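You operate a simulated robot arm through the tools that you are given. There is no shell and no other tool. Be economical: measure what you need, move in short steps, check, and stop when the job is done.

Carry out the task below with a simulated two-armed robot. There is one attempt and no reset: what you move stays moved.

TASK
Fold the tongue of the green band end, then crimp its sleeve.
Fine: fold it in the black fold nest; leave it in the orange crimper, lever up.

The check looks at the end state, three seconds after you hand in, the way a careful person would. Anything else that was tipped, shoved, dropped, spilled or broken makes it a failure. Flat cloth is picked up by pressing the open fingertips on it (5 to 10 N) and closing them slowly along it; thin cloth reads only 2 to 8 mm in the jaws.

THE ROBOT
Two 7-joint arms with two-finger parallel grippers on one trunk, on a base that drives. Base frame: it is fixed to the floor where the robot stands at the start and does not move with it; the origin is under the middle of the robot, x ahead of it, y to its left, z up. Readings come in mm, rad, newtons and seconds.
The left shoulder is at the start at [50, 168, 1132], the right one opposite. With the tool pointing down near the work surface each hand reaches from about 180 to 660 mm from the robot's upright axis, wherever it stands, measured 20 degrees to its own side. Places, roughly: bed of the black fold nest [500, 0, 900]; die of the orange crimper [500, 1400, 900]; green band end (15x4x3 cm) [700, 0, 900]; orange crimper [500, 1400, 1000]; tongue of the green band end [700, -100, 1000]. Payload 1.57 kg a hand.
The tool frame of a hand sits at the grasp point between the pads (the TCP): z along the fingers, y along the line on which they close. The tips reach 30 mm beyond it. Largest opening 80 mm; finger width 17, thickness 12; the body of the gripper, 40 by 82 mm, starts 80 mm behind the TCP.
Orientation is told as [roll, pitch, yaw] about the base's x, y, z axes, in that order, counted from this pose: with the fingers straight down and closing along the base's y, the tool's x points along the base's -x, its y along +y and its z along -z.

THE INTERFACE
- The arms move only by the tool step_arm. It takes "left_series", "right_series" or both (then of equal length, played together; a hand with none holds still); each is a list of rows, each a list of 7 numbers: the opening, from 0 (shut) to 1 (fully open), then the shift along the base's x, y, z in units of 250 mm (1.0 is 250 mm), then the turn, a rotation vector about the base's x, y, z in units of 45 degrees (1.0 is 45 degrees). In form: [[fingers, dx, dy, dz, rx, ry, rz], ...]. A call has 1 to 10 rows; each row is the pose to reach, as a shift and turn from the pose commanded when the call began. A call with a number of a shift or a turn outside -1 to 1 is refused whole. Rows are played at 5 a second. More than 50 mm and 0.15 rad between two rows, or a gripper value outside its range, and nothing of the call is played. A pose out of reach is approached as far as the arm can. The call stops where the force on the tool passes 90 N (or 10 N more than at its start, if that is more) or the arm is blocked; 0.2 s more then pass. The fingers move at their own pace (about 45 mm/s each) and stop on an object; they squeeze with about 43 N. The grip force told is the motor's: it shows also when the fingers shut on nothing. Time passes only in rows, and 0.2 s behind the last, so rows that repeat a pose let the fingers close. The reply holds the time, the measured pose of the TCP, the force on the tool along the base axes, the opening and the grip force, in the units named above and with some noise, with the torque about the TCP (base axes, N m) and any sound that the robot's microphone picked up.
- Cameras (640 x 400 px; columns grow to the right, rows downward): "scene" is now at [130.9, -1.1, 1349.5]; the picture's right is [0.00, -1.00, 0.00], its down [-0.49, -0.00, -0.87] and it looks along [0.87, 0.00, -0.49] (base axes); focal length 274 px, centre (320, 200). "left" rides on the left gripper at [72, 7, -122] in its tool frame; the picture's right is [-0.09, 1.00, 0.00], its down [-0.84, -0.08, -0.54] and it looks along [-0.54, -0.05, 0.84] (tool axes); focal length 238 px, centre (320, 200). "right" rides on the right gripper at [72, -7, -122] in its tool frame; the picture's right is [0.09, 1.00, 0.00], its down [-0.84, 0.08, -0.54] and it looks along [-0.54, 0.05, 0.84] (tool axes); focal length 238 px, centre (320, 200). There is no depth. A picture from a camera that has moved, and an enlarged one, comes with that camera's place and axes in the base frame and with its lens.
- capture(camera): a new picture of that camera. It takes no simulated time.
- slide_trunk(by): slides the trunk up (or, below 0, down) by that many mm; the arms and the scene camera ride with it, the base frame stays. It gives what a move gives, with no picture.
- roll_base(legs): drives the robot by 1 to 6 legs, each [ahead, left, turn to the left] in mm, mm and rad, along the robot's own axes; the way and the turn of a leg run together, so that a leg with both is an arc; at most 1500 mm and 3.142 rad a leg. The arms and the cameras ride along, it lands a little off, and it stops where it bumps. It gives what a move gives.
- aim_head(pan, tilt): turns the head with the scene camera to pan (to the left, within 1.396 rad either way) and tilt (down, from -0.506 to 1.204), counted from straight ahead of the robot. It gives what a move gives.
- inspect(camera, box): a new picture of the part [left, top, right, bottom] of that camera's present view, enlarged. It takes no simulated time.
- close_job(): hands the job in; it is judged then, once.

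Go step by step. Nothing tells you exact positions but the pictures and the camera data: compare them with the known pose of the tool, close in by small moves and look again before you grip or let go. The budget is 120 turns and 108 pictures, counting those below and the enlarged ones. Unless the task says otherwise, let go and move clear before handing in, and close with one line.

The tools are called after "Request:" as name(argument=value, ...) on one line, values as JSON. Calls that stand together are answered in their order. step_arm: Moves the arms, as the interface text tells. Its arguments: {"type":"object","properties":{"left_series":{"type":"array","items":{"type":"array","items":{"type":"number"}}},"right_series":{"type":"array","items":{"type":"array","items":{"type":"number"}}}},"required":[]} The other tools are called the same way: slide_trunk (by) slides the trunk up or down; roll_base (legs) drives the base; aim_head (pan, tilt) turns the head that bears the scene camera; capture (camera) takes a picture; inspect (camera, box) takes an enlarged picture of a part of a camera's view; close_job () hands the job in.

At the start:

```text
clock: 0.0
left_tool_pos: [468.5, 226.1, 1179.8]
left_tcp_rot: [-0.003, 0.0, 0.002]
left_wrist_force: [0.1, 0.2, 0.5]
left_wrist_torque: [-0.02, -0.01, -0.04]
left_finger_gap: 80.4
left_finger_force: 0.1
right_tool_pos: [379.9, -157.4, 1209.3]
right_tcp_rot: [0.0, -0.001, -0.001]
right_wrist_force: [-0.3, -0.1, 0.1]
right_wrist_torque: [0.01, -0.02, 0.03]
right_finger_gap: 79.9
right_finger_force: 0.0
trunk travel left (down, up): [-300.0, 143.0]
robot x, y, heading: [-0.8, 2.5, -0.003]
head pan, tilt: [0.003, 0.517]
```

scene: 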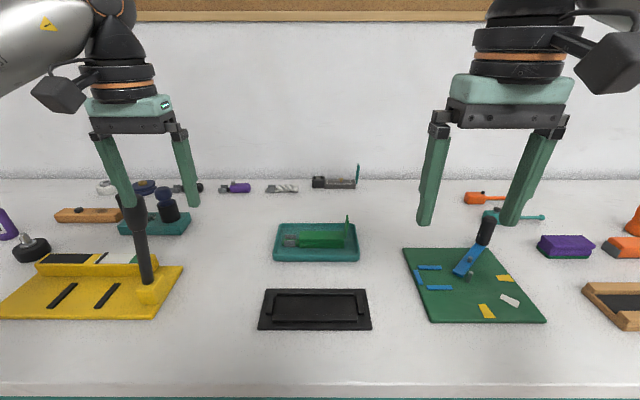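
right: 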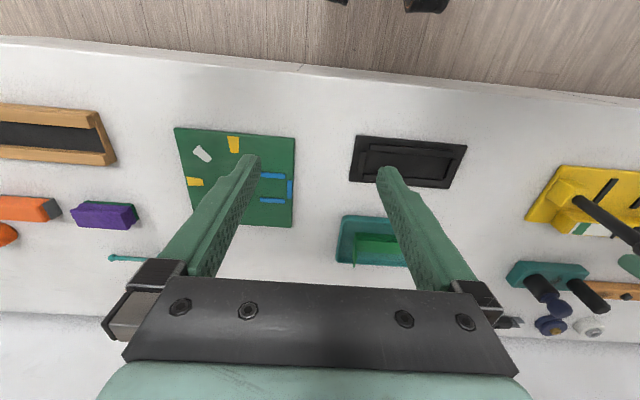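
left: 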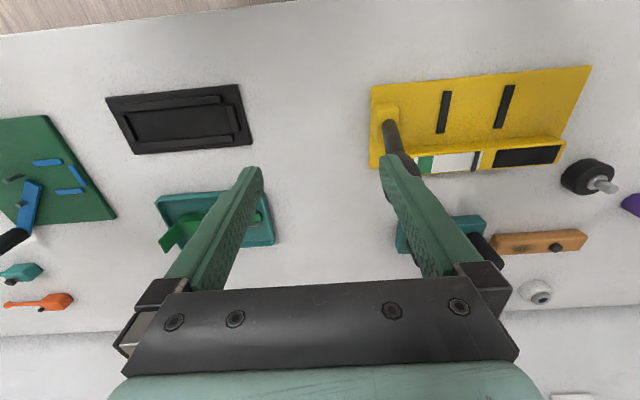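

I see the green band end in a teal tray ahead and the black fold nest in front of it. The orange crimper is out of view to the left, so I'll look closer first.

Request:
inspect(camera="scene", box=[240, 200, 400, 340])

Request:
inspect(camera="left", box=[90, 70, 300, 260])

Request:
aim_head(pan=1.2, tilt=0.45)

Request:
capture(camera="scene")

```text
2.86 times, centred on (320, 270) of scene
camera zoom: at [130.9, -1.1, 1349.5], right [0.0, -1.0, 0.0], down [-0.49, 0.0, -0.87], along [0.87, 0.0, -0.49], focal length 783 px, centre (320, 0)
```

zoom: 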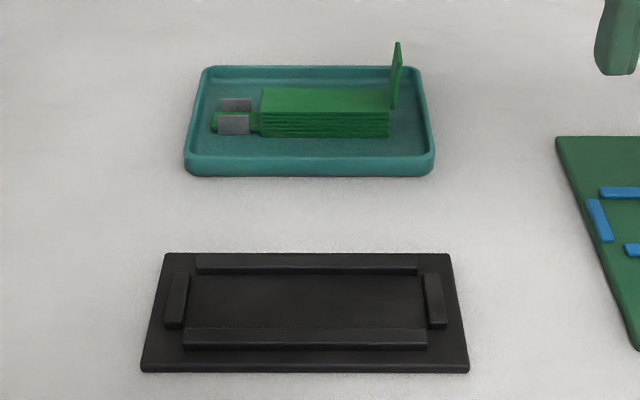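

```text
2.11 times, centred on (195, 165) of left
camera zoom: at [395.8, 231.4, 1301.5], right [0.09, 1.0, 0.0], down [0.84, -0.08, 0.54], along [0.54, -0.05, -0.84], focal length 502 px, centre (583, 274)
```

zoom: 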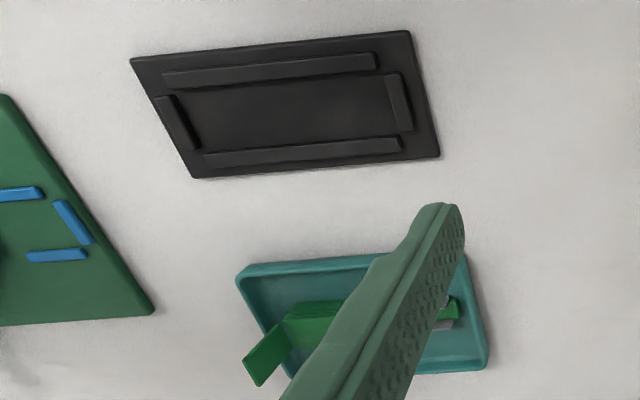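

```text
clock: 1.4
left_tool_pos: [468.4, 226.2, 1178.8]
left_tcp_rot: [-0.003, -0.001, 0.001]
left_wrist_force: [0.3, 0.1, 0.6]
left_wrist_torque: [0.02, -0.04, -0.01]
left_finger_gap: 80.2
left_finger_force: 0.0
right_tool_pos: [379.0, -157.1, 1209.7]
right_tcp_rot: [0.0, 0.001, 0.0]
right_wrist_force: [0.6, -0.5, 0.4]
right_wrist_torque: [0.06, 0.01, -0.02]
right_finger_gap: 80.0
right_finger_force: 0.1
trunk travel left (down, up): [-300.0, 143.0]
robot x, y, heading: [2.6, -0.1, 0.003]
head pan, tilt: [1.201, 0.45]
```

```text
102 pictures are left
camera scene: at [73.6, 84.3, 1355.6], right [0.93, -0.36, 0.0], down [-0.16, -0.41, -0.9], along [0.33, 0.84, -0.44], focal length 274 px, centre (320, 200)
```

scene: 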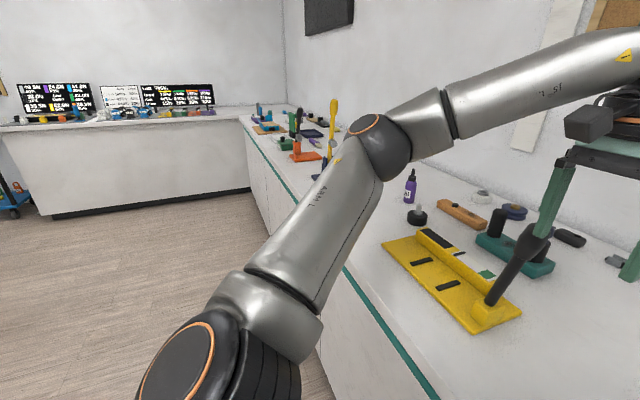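

The crimper is seen far left. I'll zoom in on it and on the band end.

Request:
inspect(camera="scene", box=[240, 90, 350, 180])

Request:
aim_head(pan=0.0, tilt=0.7)

Request:
inspect(camera="scene", box=[270, 150, 370, 220])

Request:
inspect(camera="right", box=[320, 120, 480, 280])

```text
4.44 times, centred on (295, 135) of scene
camera zoom: at [73.6, 84.3, 1355.6], right [0.93, -0.36, 0.0], down [-0.16, -0.41, -0.9], along [0.33, 0.84, -0.44], focal length 1218 px, centre (431, 489)
```

zoom: 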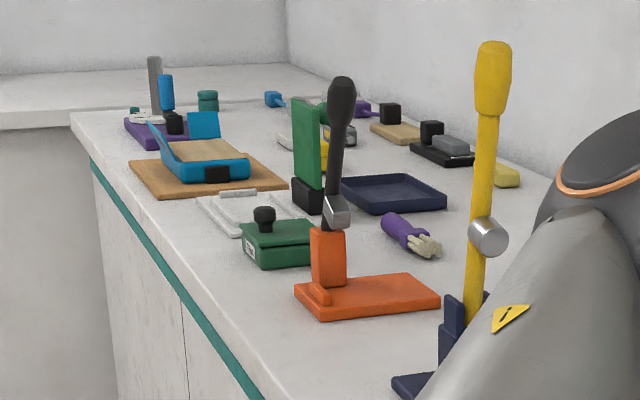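

```text
clock: 2.8
left_tool_pos: [468.2, 224.7, 1178.1]
left_tcp_rot: [-0.002, -0.001, 0.002]
left_wrist_force: [0.1, -0.2, 0.3]
left_wrist_torque: [0.0, -0.02, 0.01]
left_finger_gap: 79.8
left_finger_force: 0.1
right_tool_pos: [379.1, -157.7, 1208.7]
right_tcp_rot: [0.0, -0.002, 0.0]
right_wrist_force: [0.4, -0.2, 0.4]
right_wrist_torque: [-0.01, 0.0, -0.02]
right_finger_gap: 79.9
right_finger_force: 0.0
trunk travel left (down, up): [-300.0, 143.0]
robot x, y, heading: [0.1, 0.2, -0.001]
head pan, tilt: [0.0, 0.7]
```

```text
5.71 times, centred on (320, 185) of scene
camera zoom: at [125.2, -1.4, 1333.4], right [0.0, -1.0, 0.0], down [-0.64, 0.0, -0.77], along [0.77, 0.0, -0.64], focal length 1566 px, centre (320, 286)
```

zoom: 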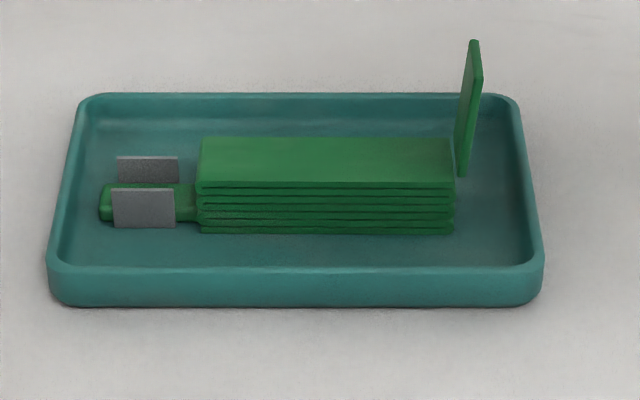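

```text
2.50 times, centred on (400, 200) of right
camera zoom: at [307.0, -164.1, 1330.7], right [-0.09, 1.0, 0.0], down [0.84, 0.08, 0.54], along [0.54, 0.05, -0.84], focal length 596 px, centre (120, 200)
```

zoom: 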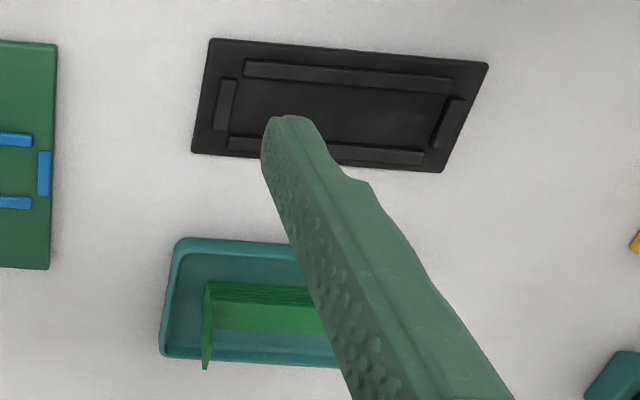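

Clear view: the body lies along y with the sleeve at +y and the tongue upright at −y. I'll zoom on the crimper, then drive ahead a bit.

Request:
aim_head(pan=1.2, tilt=0.45)

Request:
inspect(camera="scene", box=[286, 125, 344, 165])

Request:
roll_base(legs=[[100, 0, 0]])

Request:
capture(camera="right")

```text
clock: 4.2
left_tool_pos: [467.6, 226.7, 1179.1]
left_tcp_rot: [-0.001, 0.001, 0.002]
left_wrist_force: [-0.5, -0.7, 0.2]
left_wrist_torque: [-0.06, 0.03, 0.02]
left_finger_gap: 80.1
left_finger_force: 0.2
right_tool_pos: [379.8, -156.7, 1208.7]
right_tcp_rot: [0.001, -0.001, 0.001]
right_wrist_force: [-0.2, -0.6, 0.2]
right_wrist_torque: [-0.04, 0.01, -0.04]
right_finger_gap: 80.0
right_finger_force: 0.1
trunk travel left (down, up): [-300.0, 143.0]
robot x, y, heading: [-1.0, 4.4, 0.001]
head pan, tilt: [1.201, 0.45]
```

```text
10.00 times, centred on (315, 145) of scene
camera zoom: at [73.6, 84.3, 1355.5], right [0.93, -0.36, 0.0], down [-0.16, -0.41, -0.9], along [0.33, 0.84, -0.44], focal length 2741 px, centre (370, 750)
```

zoom: 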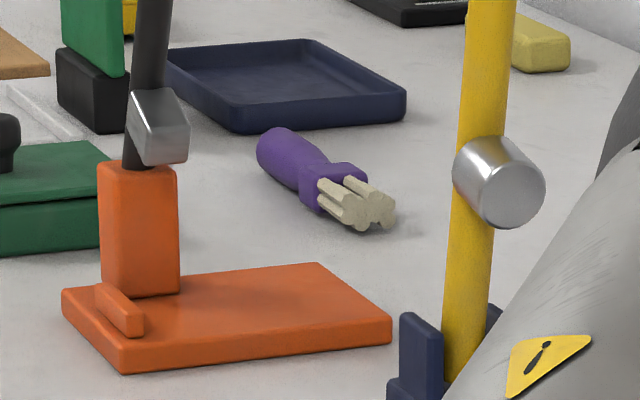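

```text
clock: 5.3
left_tool_pos: [567.6, 225.0, 1178.3]
left_tcp_rot: [-0.002, 0.001, 0.002]
left_wrist_force: [-1.4, 0.5, -0.1]
left_wrist_torque: [0.0, 0.03, 0.01]
left_finger_gap: 79.9
left_finger_force: 0.0
right_tool_pos: [480.3, -158.2, 1208.0]
right_tcp_rot: [0.001, 0.0, -0.002]
right_wrist_force: [0.0, 0.1, 0.1]
right_wrist_torque: [0.01, 0.01, 0.03]
right_finger_gap: 80.0
right_finger_force: 0.0
trunk travel left (down, up): [-300.0, 143.0]
robot x, y, heading: [101.7, -0.9, 0.001]
head pan, tilt: [1.201, 0.45]
```

```text
97 pictures are left
camera right: at [407.6, -164.4, 1330.4], right [-0.09, 1.0, 0.0], down [0.84, 0.08, 0.54], along [0.54, 0.05, -0.84], focal length 238 px, centre (320, 200)
```

right: 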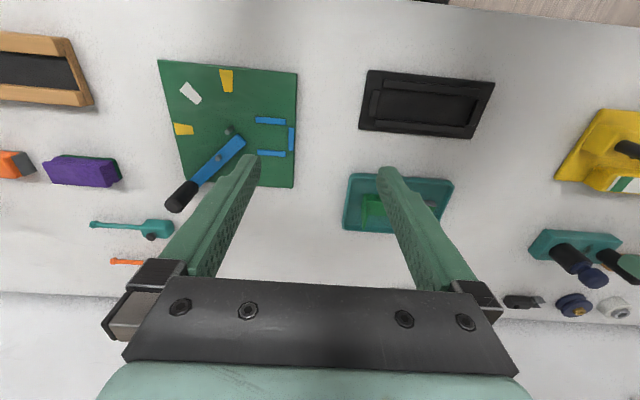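

The crimper is a plate with a rib and a post at its far side, and its lever swings toward −y. The left hand now swings over the band end, turning −90° in yaw, while the right moves aside.

Request:
step_arm(left_series=[[1, 0.06, -0.07, 0, 0, 0, -0.167], [1, 0.12, -0.14, 0, 0, 0, -0.333], [1, 0.18, -0.21, 0, 0, 0, -0.5], [1, 0.24, -0.28, 0, 0, 0, -0.667], [1, 0.3, -0.35, 0, 0, 0, -0.833], [1, 0.35, -0.43, 0, 0, 0, -1.0]], right_series=[[1, -0.05, -0.07, 0, 0, 0, 0], [1, -0.1, -0.14, 0, 0, 0, 0], [1, -0.15, -0.21, 0, 0, 0, 0], [1, -0.2, -0.28, 0, 0, 0, 0], [1, -0.2, -0.35, 0, 0, 0, 0], [1, -0.2, -0.4, 0, 0, 0, 0]])

Request:
step_arm(left_series=[[1, 0, -0.07, -0.05, 0, 0, -0.167], [1, 0, -0.14, -0.1, 0, 0, -0.333], [1, 0, -0.21, -0.15, 0, 0, -0.5], [1, 0, -0.28, -0.2, 0, 0, -0.667], [1, 0, -0.35, -0.25, 0, 0, -0.833], [1, 0, -0.43, -0.3, 0, 0, -1.0]])

Request:
aim_head(pan=0.0, tilt=0.7)

Request:
capture(camera="scene")

Request:
capture(camera="left")

```text
clock: 6.8
left_tool_pos: [589.4, 105.3, 1151.8]
left_tcp_rot: [0.001, -0.003, -0.783]
left_wrist_force: [0.6, -0.2, 0.0]
left_wrist_torque: [0.01, -0.01, 0.0]
left_finger_gap: 79.9
left_finger_force: 0.1
left hand out of reach, approached as far as the arm can: row 4, 5, 6
right_tool_pos: [428.6, -259.3, 1208.0]
right_tcp_rot: [0.0, 0.001, -0.002]
right_wrist_force: [0.0, 0.0, 0.1]
right_wrist_torque: [-0.01, -0.01, -0.01]
right_finger_gap: 80.2
right_finger_force: 0.1
trunk travel left (down, up): [-300.0, 143.0]
robot x, y, heading: [100.8, 0.8, 0.006]
head pan, tilt: [1.201, 0.45]
```

```text
clock: 8.2
left_tool_pos: [447.7, 30.0, 1083.5]
left_tcp_rot: [0.002, -0.002, -1.477]
left_wrist_force: [0.1, 0.0, 0.5]
left_wrist_torque: [0.01, 0.01, -0.05]
left_finger_gap: 80.0
left_finger_force: 0.0
left hand out of reach, approached as far as the arm can: row 1, 2, 3, 4, 5, 6
right_tool_pos: [429.8, -258.7, 1207.5]
right_tcp_rot: [0.0, 0.001, -0.002]
right_wrist_force: [0.2, -0.9, -0.5]
right_wrist_torque: [0.0, 0.0, -0.04]
right_finger_gap: 80.0
right_finger_force: 0.1
trunk travel left (down, up): [-300.0, 143.0]
robot x, y, heading: [104.5, 0.5, 0.002]
head pan, tilt: [1.201, 0.45]
```

```text
clock: 9.6
left_tool_pos: [448.4, 29.7, 1083.1]
left_tcp_rot: [0.002, -0.001, -1.474]
left_wrist_force: [-0.2, -0.7, 0.6]
left_wrist_torque: [-0.02, 0.01, 0.02]
left_finger_gap: 79.8
left_finger_force: 0.0
right_tool_pos: [429.2, -258.3, 1208.5]
right_tcp_rot: [0.001, 0.0, -0.002]
right_wrist_force: [-0.4, -0.1, 1.1]
right_wrist_torque: [0.01, 0.0, 0.03]
right_finger_gap: 80.1
right_finger_force: 0.0
trunk travel left (down, up): [-300.0, 143.0]
robot x, y, heading: [99.1, 3.1, 0.0]
head pan, tilt: [0.0, 0.7]
```

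```text
96 pictures are left
camera scene: at [224.9, -1.5, 1333.4], right [0.0, -1.0, 0.0], down [-0.64, 0.0, -0.77], along [0.77, 0.0, -0.64], focal length 274 px, centre (320, 200)
```

scene: 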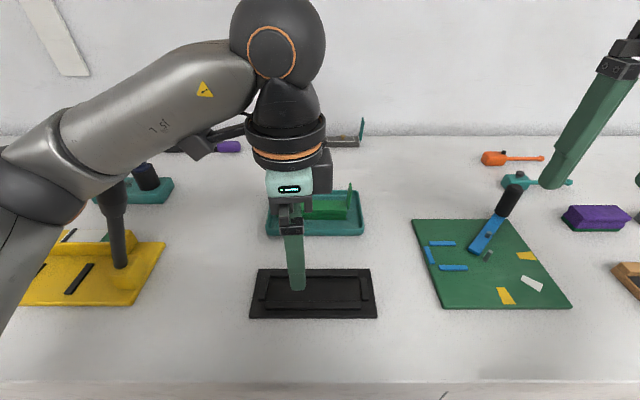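

```text
95 pictures are left
camera left: at [447.5, 100.5, 1206.5], right [1.0, 0.0, 0.0], down [0.0, -0.84, 0.54], along [0.0, -0.54, -0.84], focal length 238 px, centre (320, 200)
```

left: 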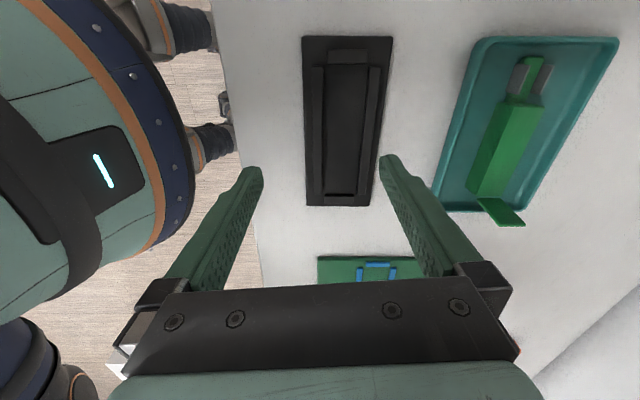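

The −90° yaw limits the reach across the body. I'll drive right and a bit ahead so that the target lies in the left hand's own sector.

Request:
roll_base(legs=[[0, -170, 0], [60, 0, 0]])

Request:
step_arm(left_series=[[1, 0, 0.15, 0, 0, 0, 0], [1, 0.15, 0.3, 0, 0, 0, 0], [1, 0.3, 0.4, 0, 0, 0, 0], [1, 0.45, 0.5, 0, 0, 0, 0], [1, 0.58, 0.6, 0, 0, 0, -0.05]])

Request:
capture(camera="left")

```text
clock: 11.4
left_tool_pos: [450.8, -143.9, 1083.4]
left_tcp_rot: [0.003, -0.001, -1.477]
left_wrist_force: [-0.2, -0.8, 1.0]
left_wrist_torque: [0.02, 0.0, -0.02]
left_finger_gap: 80.2
left_finger_force: 0.1
right_tool_pos: [430.8, -432.0, 1208.7]
right_tcp_rot: [-0.001, -0.001, -0.004]
right_wrist_force: [-0.4, -0.6, -0.6]
right_wrist_torque: [-0.02, -0.01, -0.02]
right_finger_gap: 80.1
right_finger_force: 0.0
trunk travel left (down, up): [-300.0, 143.0]
robot x, y, heading: [101.4, -170.6, -0.005]
head pan, tilt: [0.0, 0.7]
stopped in leg 2: the robot was blocked; the commanded pose is now the measured one
```

```text
refused: row 2 steps farther than a row can; nothing moved
```

```text
94 pictures are left
camera left: at [449.9, -73.4, 1206.6], right [1.0, 0.0, 0.0], down [0.0, -0.84, 0.54], along [0.0, -0.54, -0.84], focal length 238 px, centre (320, 200)
```

left: 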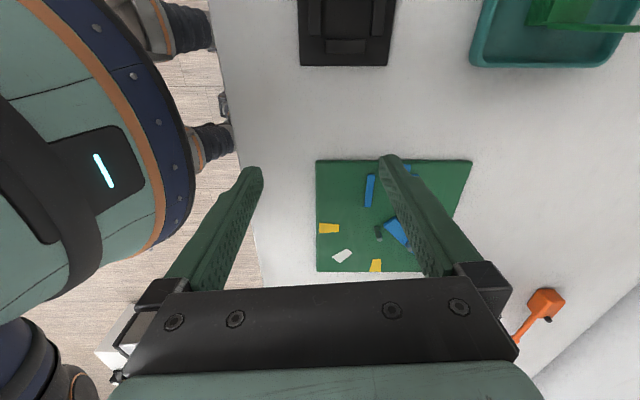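

The base is up against the counter at x≈101. I'll move the hand out in smaller steps.

Request:
step_arm(left_series=[[1, 0.0, 0.15, 0, 0, 0, 0], [1, 0.12, 0.27, 0, 0, 0, 0], [1, 0.25, 0.38, 0, 0, 0, 0], [1, 0.38, 0.48, 0, 0, 0, 0], [1, 0.52, 0.58, 0, 0, 0, 0], [1, 0.66, 0.64, 0, 0, 0, 0], [1, 0.8, 0.64, 0, 0, 0, -0.12]])

Request:
capture(camera="left")

```text
clock: 13.0
left_tool_pos: [411.6, -84.6, 1081.2]
left_tcp_rot: [0.006, -0.003, -1.558]
left_wrist_force: [-1.1, 0.2, -0.1]
left_wrist_torque: [-0.04, -0.04, -0.03]
left_finger_gap: 80.1
left_finger_force: 0.0
left hand out of reach, approached as far as the arm can: row 1, 2, 3, 4, 5, 6, 7
right_tool_pos: [430.5, -431.9, 1208.6]
right_tcp_rot: [-0.001, -0.002, -0.004]
right_wrist_force: [-0.9, -0.4, 0.6]
right_wrist_torque: [-0.01, -0.02, -0.01]
right_finger_gap: 80.1
right_finger_force: 0.1
trunk travel left (down, up): [-300.0, 143.0]
robot x, y, heading: [103.6, -170.1, -0.004]
head pan, tilt: [0.0, 0.7]
```

```text
93 pictures are left
camera left: at [417.3, -14.6, 1203.6], right [1.0, -0.08, 0.01], down [-0.07, -0.84, 0.54], along [-0.04, -0.54, -0.84], focal length 238 px, centre (320, 200)
```

left: 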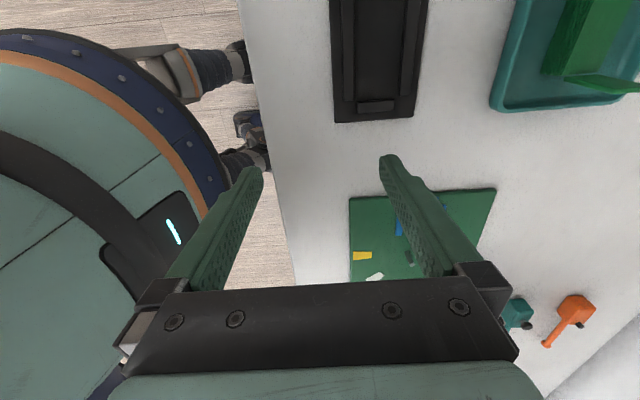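

A −90° yaw is at the left wrist's limit, so the right hand (mirrored) suits −90° better with the target on its own side. I'll park the left hand and drive left.

Request:
step_arm(left_series=[[1, 0, 0.1, 0.1, 0, 0, 0.17], [1, 0, 0.2, 0.2, 0, 0, 0.34], [1, 0, 0.3, 0.3, 0, 0, 0.5], [1, 0, 0.4, 0.4, 0, 0, 0.67], [1, 0, 0.5, 0.5, 0, 0, 0.84], [1, 0, 0.6, 0.6, 0, 0, 1.0]])

Request:
step_arm(left_series=[[1, 0, 0.08, 0.05, 0, 0, 0.17], [1, 0, 0.16, 0.1, 0, 0, 0.34], [1, 0, 0.24, 0.15, 0, 0, 0.5], [1, 0, 0.3, 0.2, 0, 0, 0.67], [1, 0, 0.36, 0.2, 0, 0, 0.84], [1, 0, 0.42, 0.2, 0, 0, 1.0]])

Request:
roll_base(legs=[[0, 320, 0]])

Request:
step_arm(right_series=[[1, 0.15, 0, -0.05, 0, 0, -0.17], [1, 0.3, 0.05, -0.1, 0, 0, -0.34], [1, 0.4, 0.1, -0.15, 0, 0, -0.5], [1, 0.5, 0.15, -0.2, 0, 0, -0.67], [1, 0.6, 0.2, -0.25, 0, 0, -0.84], [1, 0.65, 0.2, -0.3, 0, 0, -1.0]])

Request:
step_arm(right_series=[[1, 0, 0.05, -0.02, 0, 0, -0.17], [1, 0, 0.1, -0.05, 0, 0, -0.34], [1, 0, 0.15, -0.08, 0, 0, -0.5], [1, 0, 0.2, -0.1, 0, 0, -0.67], [1, 0, 0.2, -0.12, 0, 0, -0.84], [1, 0, 0.2, -0.14, 0, 0, -1.0]])

Request:
capture(camera="right")

```text
clock: 14.4
left_tool_pos: [412.7, 71.4, 1229.3]
left_tcp_rot: [0.002, -0.003, -0.786]
left_wrist_force: [-0.5, 0.6, -0.6]
left_wrist_torque: [-0.02, -0.02, 0.0]
left_finger_gap: 79.8
left_finger_force: 0.0
right_tool_pos: [431.3, -430.6, 1208.4]
right_tcp_rot: [0.001, -0.002, -0.003]
right_wrist_force: [0.3, -1.3, 0.3]
right_wrist_torque: [0.01, -0.03, -0.02]
right_finger_gap: 79.9
right_finger_force: 0.1
trunk travel left (down, up): [-300.0, 143.0]
robot x, y, heading: [99.6, -170.8, -0.002]
head pan, tilt: [0.0, 0.7]
```

```text
clock: 15.8
left_tool_pos: [436.2, 162.8, 1260.3]
left_tcp_rot: [0.001, -0.003, 0.002]
left_wrist_force: [1.3, 0.0, 0.3]
left_wrist_torque: [0.0, 0.01, -0.02]
left_finger_gap: 80.0
left_finger_force: 0.1
left hand out of reach, approached as far as the arm can: row 3, 4, 5, 6
right_tool_pos: [430.6, -432.6, 1207.6]
right_tcp_rot: [0.0, 0.001, -0.004]
right_wrist_force: [0.0, -0.4, -0.6]
right_wrist_torque: [-0.02, 0.01, 0.0]
right_finger_gap: 80.0
right_finger_force: 0.2
trunk travel left (down, up): [-300.0, 143.0]
robot x, y, heading: [102.4, -169.4, -0.005]
head pan, tilt: [0.0, 0.7]
```

```text
clock: 17.9
left_tool_pos: [437.7, 483.7, 1260.7]
left_tcp_rot: [0.003, -0.003, 0.0]
left_wrist_force: [-0.9, -0.6, 0.8]
left_wrist_torque: [-0.03, -0.03, 0.0]
left_finger_gap: 80.0
left_finger_force: 0.0
right_tool_pos: [430.8, -111.7, 1208.5]
right_tcp_rot: [0.001, 0.001, -0.004]
right_wrist_force: [-1.2, 0.0, -0.3]
right_wrist_torque: [0.0, 0.0, -0.02]
right_finger_gap: 80.0
right_finger_force: 0.0
trunk travel left (down, up): [-300.0, 143.0]
robot x, y, heading: [103.1, 148.7, -0.007]
head pan, tilt: [0.0, 0.7]
```

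```text
clock: 19.3
left_tool_pos: [437.0, 482.8, 1260.8]
left_tcp_rot: [0.004, -0.002, 0.001]
left_wrist_force: [0.3, 0.1, 0.4]
left_wrist_torque: [-0.01, -0.03, -0.01]
left_finger_gap: 80.1
left_finger_force: 0.1
right_tool_pos: [594.9, -62.8, 1133.6]
right_tcp_rot: [0.001, 0.0, -0.792]
right_wrist_force: [-0.3, -0.5, 0.3]
right_wrist_torque: [0.02, 0.03, 0.01]
right_finger_gap: 80.2
right_finger_force: 0.0
trunk travel left (down, up): [-300.0, 143.0]
robot x, y, heading: [102.0, 151.5, 0.001]
head pan, tilt: [0.0, 0.7]
```

```text
clock: 20.7
left_tool_pos: [437.1, 483.3, 1259.9]
left_tcp_rot: [0.003, -0.001, 0.002]
left_wrist_force: [0.6, -0.1, 0.4]
left_wrist_torque: [0.01, -0.02, -0.01]
left_finger_gap: 80.1
left_finger_force: 0.0
right_tool_pos: [593.4, -12.4, 1097.9]
right_tcp_rot: [0.002, 0.001, -1.578]
right_wrist_force: [-0.8, 0.4, 0.1]
right_wrist_torque: [0.01, -0.01, 0.0]
right_finger_gap: 80.3
right_finger_force: 0.1
trunk travel left (down, up): [-300.0, 143.0]
robot x, y, heading: [98.3, 148.2, -0.003]
head pan, tilt: [0.0, 0.7]
```

```text
92 pictures are left
camera right: at [586.6, 59.8, 1219.8], right [1.0, 0.09, 0.0], down [0.07, -0.84, 0.54], along [0.05, -0.54, -0.84], focal length 238 px, centre (320, 200)
```

right: 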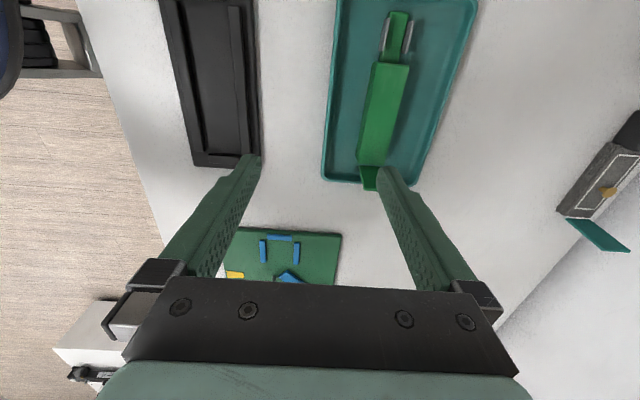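

Right hand at −90° reaches here. Body: x≈642–675, y≈−55…52. Moving above its middle.

Request:
step_arm(right_series=[[1, 0.13, 0.03, 0, 0, 0, 0], [1, 0.262, 0.057, -0.08, 0, 0, 0], [1, 0.262, 0.057, -0.2, 0, 0, 0], [1, 0.262, 0.057, -0.24, 0, 0, 0]])

Request:
capture(camera="right")

Request:
capture(camera="scene")

```text
clock: 21.7
left_tool_pos: [436.4, 482.5, 1261.2]
left_tcp_rot: [0.003, -0.001, 0.001]
left_wrist_force: [0.6, 0.3, -0.4]
left_wrist_torque: [0.0, 0.02, 0.01]
left_finger_gap: 79.6
left_finger_force: 0.1
right_tool_pos: [660.6, 2.0, 1040.9]
right_tcp_rot: [0.0, 0.0, -1.575]
right_wrist_force: [-1.1, 0.3, 0.6]
right_wrist_torque: [0.0, 0.02, 0.0]
right_finger_gap: 79.9
right_finger_force: 0.2
trunk travel left (down, up): [-300.0, 143.0]
robot x, y, heading: [104.1, 148.3, -0.006]
head pan, tilt: [0.0, 0.7]
```

```text
91 pictures are left
camera right: at [653.4, 73.1, 1161.8], right [1.0, 0.09, 0.0], down [0.07, -0.84, 0.54], along [0.05, -0.54, -0.84], focal length 238 px, centre (320, 200)
```

right: 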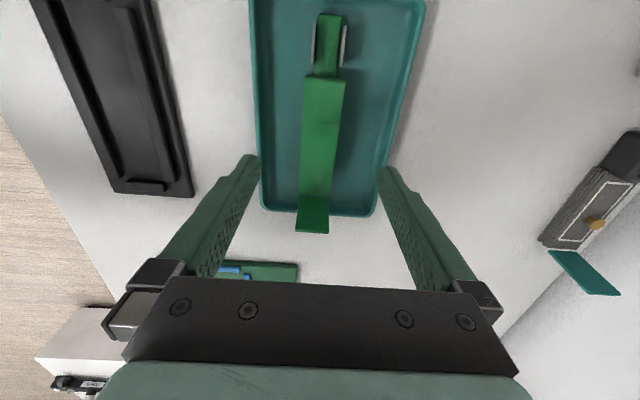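

```text
90 pictures are left
camera scene: at [227.4, 145.9, 1333.4], right [0.0, -1.0, 0.0], down [-0.64, 0.0, -0.76], along [0.76, 0.0, -0.64], focal length 274 px, centre (320, 200)
```

scene: 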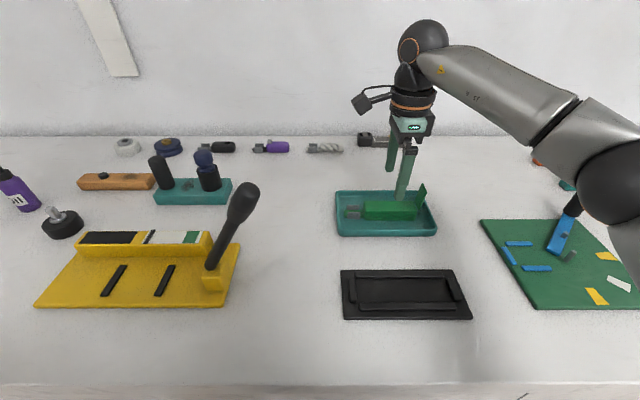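

Aligned over x≈660. I'll narrow the opening to clear the tray walls and descend.

Request:
step_arm(right_series=[[0.65, 0, 0, 0, 0, 0, 0], [0.65, 0, 0, -0.05, 0, 0, 0], [0.65, 0, 0, -0.15, 0, 0, 0], [0.65, 0, 0, -0.24, 0, 0, 0]])

Request:
inspect(camera="scene", box=[325, 140, 455, 240])

Request:
capture(camera="right")

```text
clock: 22.7
left_tool_pos: [436.3, 482.3, 1261.6]
left_tcp_rot: [0.004, -0.002, 0.0]
left_wrist_force: [-0.2, 0.6, -0.2]
left_wrist_torque: [0.03, -0.01, 0.01]
left_finger_gap: 80.0
left_finger_force: 0.1
right_tool_pos: [659.6, 3.5, 980.1]
right_tcp_rot: [-0.001, -0.001, -1.576]
right_wrist_force: [-0.2, 0.4, 0.2]
right_wrist_torque: [-0.04, -0.03, -0.02]
right_finger_gap: 52.0
right_finger_force: 0.1
trunk travel left (down, up): [-300.0, 143.0]
robot x, y, heading: [101.5, 150.0, -0.004]
head pan, tilt: [0.0, 0.7]
```

```text
4.00 times, centred on (390, 190) of scene
camera zoom: at [227.5, 145.7, 1333.4], right [0.0, -1.0, 0.0], down [-0.64, 0.0, -0.76], along [0.76, 0.0, -0.64], focal length 1096 px, centre (40, 240)
```

zoom: 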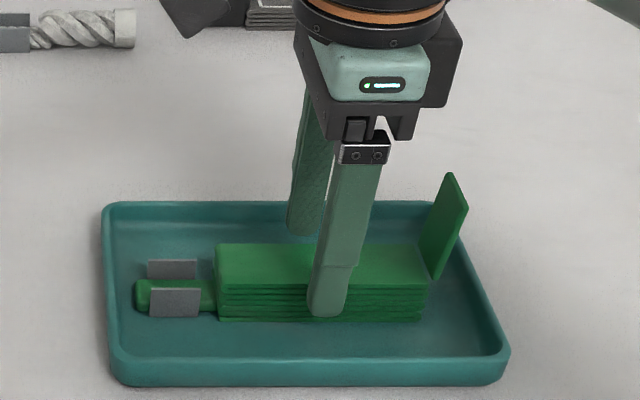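

```text
88 pictures are left
camera right: at [652.9, 74.2, 1101.8], right [1.0, 0.09, 0.0], down [0.07, -0.84, 0.54], along [0.05, -0.54, -0.84], focal length 238 px, centre (320, 200)
```

right: 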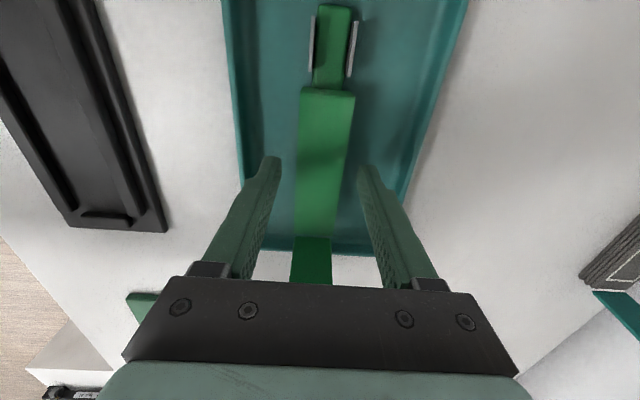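

Tips straddle the body. Lowering 8 mm and closing gently.

Request:
step_arm(right_series=[[0.65, 0, 0, -0.032, 0, 0, 0], [0.5, 0, 0, -0.032, 0, 0, 0], [0.3, 0, 0, -0.032, 0, 0, 0], [0.3, 0, 0, -0.032, 0, 0, 0]])

Request:
inspect(camera="scene", box=[325, 140, 455, 240])

```text
clock: 23.7
left_tool_pos: [436.7, 483.5, 1259.5]
left_tcp_rot: [0.004, -0.001, 0.0]
left_wrist_force: [0.2, -0.6, -0.3]
left_wrist_torque: [-0.01, 0.04, -0.05]
left_finger_gap: 80.0
left_finger_force: 0.0
right_tool_pos: [658.6, 2.0, 972.1]
right_tcp_rot: [-0.002, 0.001, -1.574]
right_wrist_force: [0.5, 0.5, 0.4]
right_wrist_torque: [-0.01, 0.0, -0.05]
right_finger_gap: 31.7
right_finger_force: 25.6
trunk travel left (down, up): [-300.0, 143.0]
robot x, y, heading: [102.5, 144.9, -0.003]
head pan, tilt: [0.0, 0.7]
```

```text
4.00 times, centred on (390, 190) of scene
camera zoom: at [227.4, 145.9, 1333.4], right [0.0, -1.0, 0.0], down [-0.64, 0.0, -0.76], along [0.76, 0.0, -0.64], focal length 1096 px, centre (40, 240)
```

zoom: 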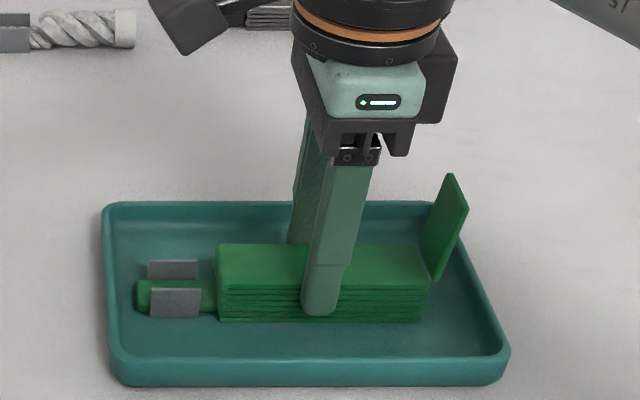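

Gripped at 31.7 mm. Closing fully and lifting.

Request:
step_arm(right_series=[[0.2, 0, 0, 0, 0, 0, 0], [0.2, 0, 0, 0.05, 0, 0, 0], [0.2, 0, 0, 0.2, 0, 0, 0], [0.2, 0, 0, 0.36, 0, 0, 0]])

Request:
capture(camera="right")

Request:
inspect(camera="scene", box=[325, 110, 485, 330])

Request:
inspect(camera="scene", box=[330, 260, 480, 330])

```text
clock: 24.7
left_tool_pos: [436.6, 483.0, 1260.9]
left_tcp_rot: [0.004, -0.001, 0.0]
left_wrist_force: [0.9, -0.3, -0.2]
left_wrist_torque: [0.04, 0.01, -0.04]
left_finger_gap: 80.1
left_finger_force: 0.0
right_tool_pos: [659.5, 0.7, 1062.2]
right_tcp_rot: [-0.001, 0.0, -1.574]
right_wrist_force: [0.2, 0.4, -1.7]
right_wrist_torque: [-0.01, -0.02, 0.0]
right_finger_gap: 31.4
right_finger_force: 40.3
trunk travel left (down, up): [-300.0, 143.0]
robot x, y, heading: [104.5, 152.4, 0.002]
head pan, tilt: [0.0, 0.7]
```

```text
86 pictures are left
camera right: at [651.1, 72.9, 1183.9], right [1.0, 0.09, 0.0], down [0.07, -0.84, 0.54], along [0.05, -0.54, -0.84], focal length 238 px, centre (320, 200)
```

right: 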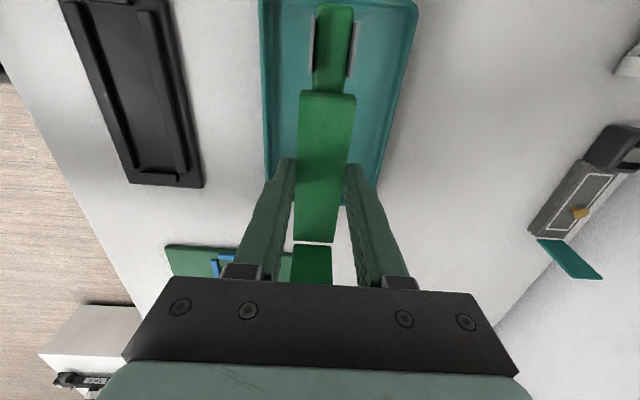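

```text
1.82 times, centred on (405, 220) of scene
camera zoom: at [227.2, 146.1, 1333.4], right [0.0, -1.0, 0.0], down [-0.64, 0.0, -0.77], along [0.77, 0.0, -0.64], focal length 498 px, centre (166, 164)
```

zoom: 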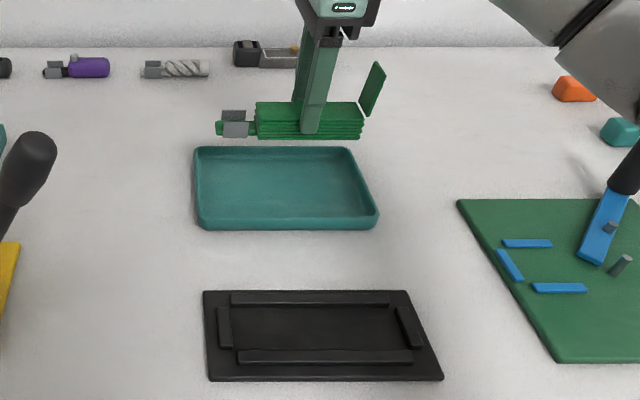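

```text
4.27 times, centred on (405, 295) of scene
camera zoom: at [227.2, 146.1, 1333.4], right [0.0, -1.0, 0.0], down [-0.64, 0.0, -0.77], along [0.77, 0.0, -0.64], focal length 1170 px, centre (-43, -205)
```

zoom: 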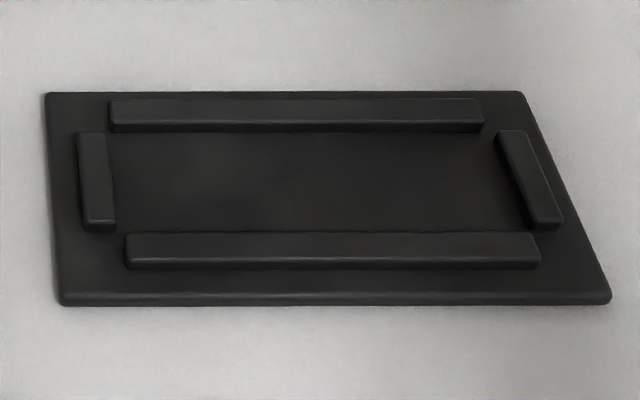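

Held well. Nest interior: x≈450–498, y≈−62…88, bed z≈934. I'll carry the band above it and hover.

Request:
step_arm(right_series=[[0.2, -0.19, 0, 0, 0, 0, 0], [0.2, -0.38, 0, 0, 0, 0, 0], [0.2, -0.57, -0.01, 0, 0, 0, 0], [0.2, -0.742, -0.016, 0, 0, 0, 0], [0.2, -0.742, -0.016, -0.12, 0, 0, 0], [0.2, -0.742, -0.016, -0.2, 0, 0, 0]])

Request:
capture(camera="right")

Request:
inspect(camera="scene", box=[330, 230, 480, 330])

```text
clock: 26.1
left_tool_pos: [436.9, 483.3, 1260.9]
left_tcp_rot: [0.004, -0.002, 0.001]
left_wrist_force: [0.2, 0.0, -0.3]
left_wrist_torque: [-0.01, -0.01, 0.0]
left_finger_gap: 79.8
left_finger_force: 0.1
right_tool_pos: [473.2, -1.2, 1011.8]
right_tcp_rot: [0.0, 0.0, -1.578]
right_wrist_force: [-1.1, 0.1, -1.3]
right_wrist_torque: [-0.01, -0.03, 0.0]
right_finger_gap: 31.4
right_finger_force: 39.6
trunk travel left (down, up): [-300.0, 143.0]
robot x, y, heading: [104.9, 142.4, -0.007]
head pan, tilt: [0.0, 0.7]
```

```text
83 pictures are left
camera right: at [466.8, 71.1, 1133.1], right [1.0, 0.09, 0.0], down [0.07, -0.84, 0.54], along [0.05, -0.54, -0.84], focal length 238 px, centre (320, 200)
```

right: 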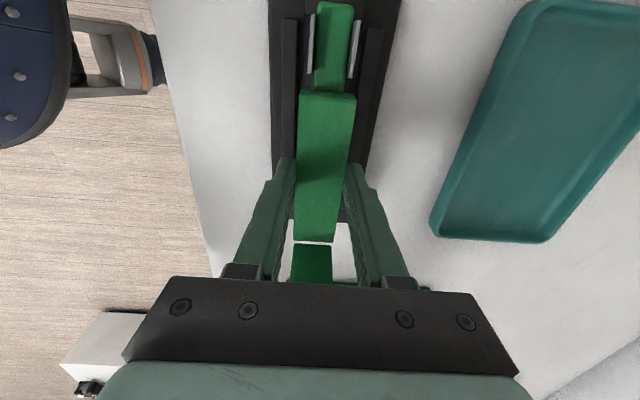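

```text
4.00 times, centred on (405, 280) of scene
camera zoom: at [227.5, 145.8, 1333.4], right [0.0, -1.0, 0.0], down [-0.64, 0.0, -0.76], along [0.76, 0.0, -0.64], focal length 1096 px, centre (-20, -120)
```

zoom: 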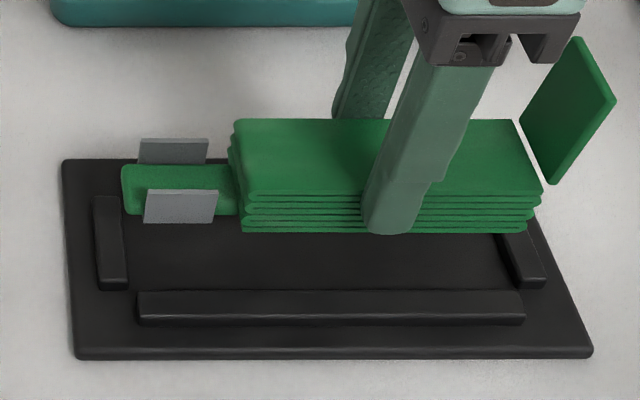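

The band lines up, needing about −4 mm in y. Lowering onto the bed.

Request:
step_arm(right_series=[[0.2, 0, -0.018, 0, 0, 0, 0], [0.2, 0, -0.018, -0.06, 0, 0, 0], [0.2, 0, -0.018, -0.11, 0, 0, 0], [0.2, 0, -0.018, -0.125, 0, 0, 0]])

Request:
inspect(camera="scene", box=[330, 230, 480, 330])

```text
clock: 27.1
left_tool_pos: [436.3, 481.7, 1260.5]
left_tcp_rot: [0.004, -0.002, 0.0]
left_wrist_force: [0.0, -1.0, -0.5]
left_wrist_torque: [-0.02, 0.04, 0.0]
left_finger_gap: 80.0
left_finger_force: 0.0
right_tool_pos: [472.9, -5.1, 978.8]
right_tcp_rot: [-0.001, 0.001, -1.576]
right_wrist_force: [-0.1, 0.3, -1.6]
right_wrist_torque: [-0.04, 0.0, 0.02]
right_finger_gap: 31.3
right_finger_force: 39.5
trunk travel left (down, up): [-300.0, 143.0]
robot x, y, heading: [102.7, 146.5, -0.003]
head pan, tilt: [0.0, 0.7]
```

```text
4.00 times, centred on (405, 280) of scene
camera zoom: at [227.5, 145.8, 1333.4], right [0.0, -1.0, 0.0], down [-0.64, 0.0, -0.76], along [0.76, 0.0, -0.64], focal length 1096 px, centre (-20, -120)
```

zoom: 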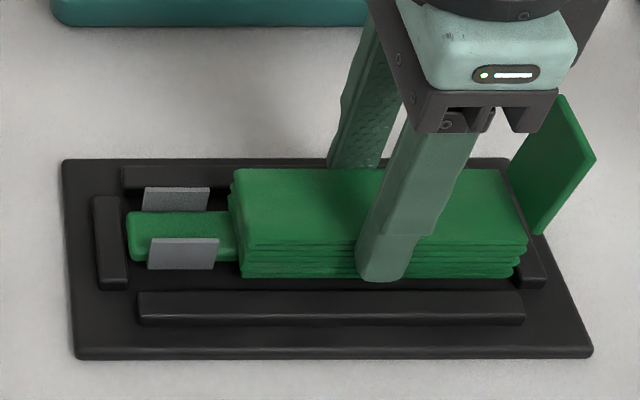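

Inside the rails. Lowering a few more millimetres to feel contact.

Request:
step_arm(right_series=[[0.2, 0, 0, -0.008, 0, 0, 0], [0.2, 0, 0, -0.012, 0, 0, 0]])

Request:
inspect(camera="scene", box=[330, 230, 480, 330])

```text
clock: 27.7
left_tool_pos: [436.0, 483.4, 1259.9]
left_tcp_rot: [0.003, -0.002, -0.001]
left_wrist_force: [0.2, 0.6, 0.1]
left_wrist_torque: [-0.01, -0.02, 0.01]
left_finger_gap: 80.0
left_finger_force: 0.1
right_tool_pos: [472.9, -4.9, 975.4]
right_tcp_rot: [-0.002, 0.0, -1.573]
right_wrist_force: [-0.9, 1.0, -1.6]
right_wrist_torque: [-0.02, 0.04, -0.01]
right_finger_gap: 31.4
right_finger_force: 40.1
trunk travel left (down, up): [-300.0, 143.0]
robot x, y, heading: [99.1, 148.8, -0.005]
head pan, tilt: [0.0, 0.7]
```

```text
4.00 times, centred on (405, 280) of scene
camera zoom: at [227.5, 145.8, 1333.4], right [0.0, -1.0, 0.0], down [-0.64, 0.0, -0.76], along [0.76, 0.0, -0.64], focal length 1096 px, centre (-20, -120)
```

zoom: 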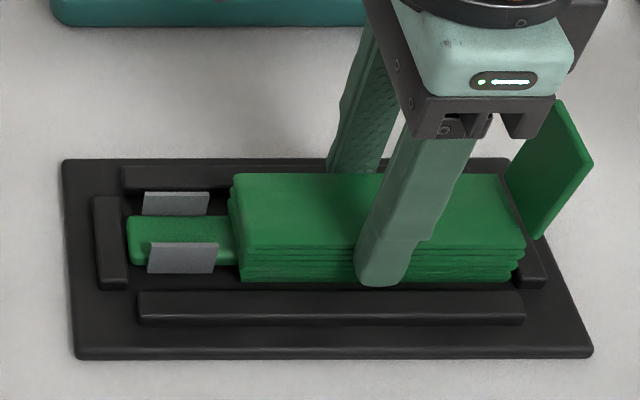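

Request:
step_arm(right_series=[[0.2, 0, 0, -0.008, 0, 0, 0], [0.2, 0, 0, -0.014, 0, 0, 0]])

Request:
inspect(camera="scene", box=[330, 230, 480, 330])

```text
clock: 28.3
left_tool_pos: [435.7, 483.3, 1259.9]
left_tcp_rot: [0.003, -0.001, 0.0]
left_wrist_force: [0.5, -0.5, -0.1]
left_wrist_torque: [0.02, -0.01, -0.05]
left_finger_gap: 79.9
left_finger_force: 0.0
right_tool_pos: [473.5, -5.9, 973.6]
right_tcp_rot: [0.002, 0.0, -1.577]
right_wrist_force: [-0.1, -1.0, 8.6]
right_wrist_torque: [-0.19, 0.17, 0.0]
right_finger_gap: 31.2
right_finger_force: 40.1
trunk travel left (down, up): [-300.0, 143.0]
robot x, y, heading: [101.0, 148.5, -0.004]
head pan, tilt: [0.0, 0.7]
```

```text
4.00 times, centred on (405, 280) of scene
camera zoom: at [226.8, 145.9, 1333.7], right [0.0, -1.0, 0.0], down [-0.64, 0.0, -0.77], along [0.77, 0.0, -0.64], focal length 1096 px, centre (-20, -120)
```

zoom: 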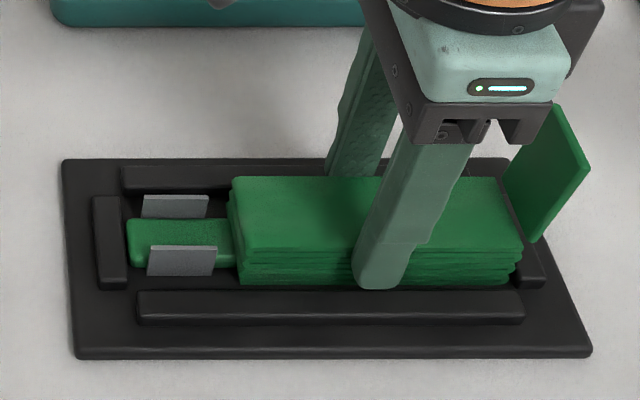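

Contact felt at 8.6 N. Releasing with a small opening and lifting straight up.

Request:
step_arm(right_series=[[0.43, 0, 0, 0.006, 0, 0, 0], [0.43, 0, 0, 0.006, 0, 0, 0], [0.45, 0, 0, 0.03, 0, 0, 0], [0.5, 0, 0, 0.1, 0, 0, 0], [0.5, 0, 0, 0.25, 0, 0, 0], [0.5, 0, 0, 0.4, 0, 0, 0]])

Request:
inspect(camera="scene", box=[330, 230, 480, 330])

Request:
capture(camera="right")

```text
clock: 29.7
left_tool_pos: [435.4, 482.3, 1261.2]
left_tcp_rot: [0.004, -0.002, 0.0]
left_wrist_force: [-0.2, 0.2, -0.3]
left_wrist_torque: [0.0, -0.01, 0.04]
left_finger_gap: 80.0
left_finger_force: 0.0
right_tool_pos: [473.3, -4.9, 1074.5]
right_tcp_rot: [0.0, 0.0, -1.574]
right_wrist_force: [1.0, -0.1, 0.6]
right_wrist_torque: [-0.01, -0.02, -0.01]
right_finger_gap: 40.0
right_finger_force: 0.0
trunk travel left (down, up): [-300.0, 143.0]
robot x, y, heading: [102.0, 148.2, -0.005]
head pan, tilt: [0.0, 0.7]
```

```text
4.00 times, centred on (405, 280) of scene
camera zoom: at [227.0, 146.1, 1333.4], right [0.0, -1.0, 0.0], down [-0.64, 0.0, -0.77], along [0.77, 0.0, -0.64], focal length 1096 px, centre (-20, -120)
```

zoom: 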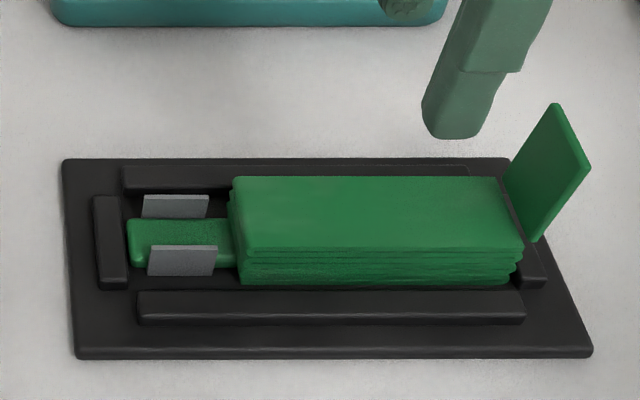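

```text
77 pictures are left
camera right: at [466.4, 66.6, 1195.0], right [1.0, 0.09, 0.0], down [0.07, -0.84, 0.54], along [0.05, -0.54, -0.84], focal length 238 px, centre (320, 200)
```

right: 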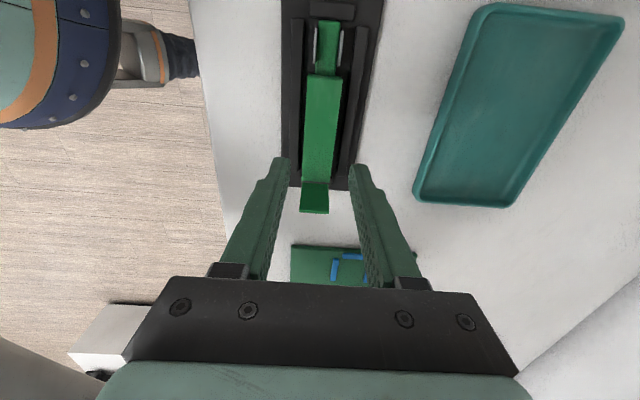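

The band is seated in the nest. The tongue stands at y≈−65, from z≈962 to 1012. I'll close the fingers, pass behind it (y≈−115) and look.

Request:
step_arm(right_series=[[0, 0, 0, 0.04, 0, 0, 0], [0, 0, -0.15, 0.04, 0, 0, 0], [0, 0, -0.3, 0.04, 0, 0, 0], [0, 0, -0.44, 0.04, 0, 0, 0], [0, 0, -0.44, -0.1, 0, 0, 0], [0, 0, -0.44, -0.18, 0, 0, 0]])

Request:
inspect(camera="scene", box=[330, 200, 510, 320])

Request:
capture(camera="right")

```text
clock: 31.1
left_tool_pos: [436.0, 483.1, 1261.4]
left_tcp_rot: [0.004, -0.002, 0.001]
left_wrist_force: [-0.8, -0.2, -0.4]
left_wrist_torque: [0.0, 0.03, 0.0]
left_finger_gap: 80.2
left_finger_force: 0.1
right_tool_pos: [473.3, -115.6, 1028.7]
right_tcp_rot: [0.003, 0.001, -1.574]
right_wrist_force: [0.7, 0.0, -0.7]
right_wrist_torque: [0.03, -0.01, 0.0]
right_finger_gap: 0.0
right_finger_force: 21.2
trunk travel left (down, up): [-300.0, 143.0]
robot x, y, heading: [102.6, 145.9, -0.008]
head pan, tilt: [0.0, 0.7]
```

```text
3.33 times, centred on (420, 260) of scene
camera zoom: at [227.4, 145.7, 1333.4], right [0.0, -1.0, 0.0], down [-0.64, 0.0, -0.76], along [0.76, 0.0, -0.64], focal length 914 px, centre (-13, 0)
```

zoom: 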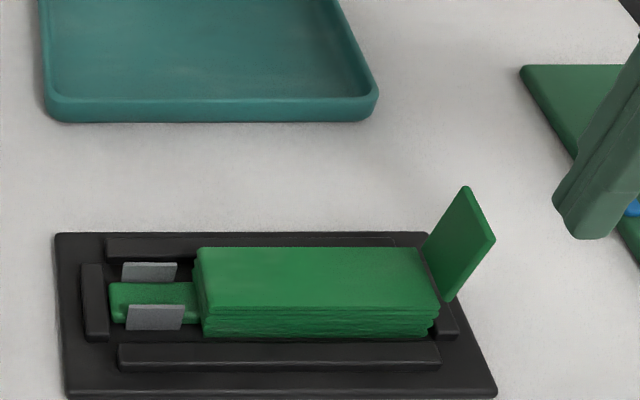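

```text
75 pictures are left
camera right: at [466.7, -44.1, 1149.1], right [1.0, 0.09, 0.0], down [0.07, -0.84, 0.54], along [0.05, -0.54, -0.84], focal length 238 px, centre (320, 200)
```

right: 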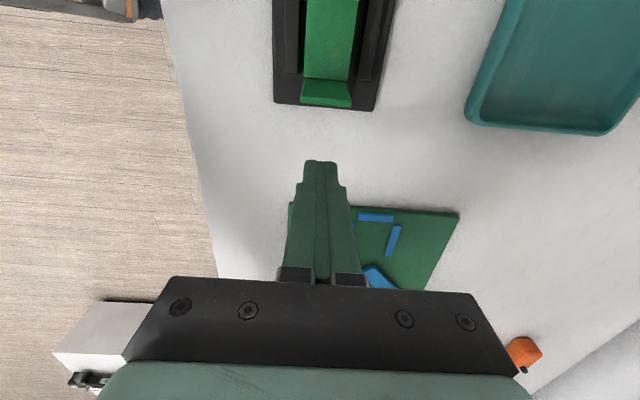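

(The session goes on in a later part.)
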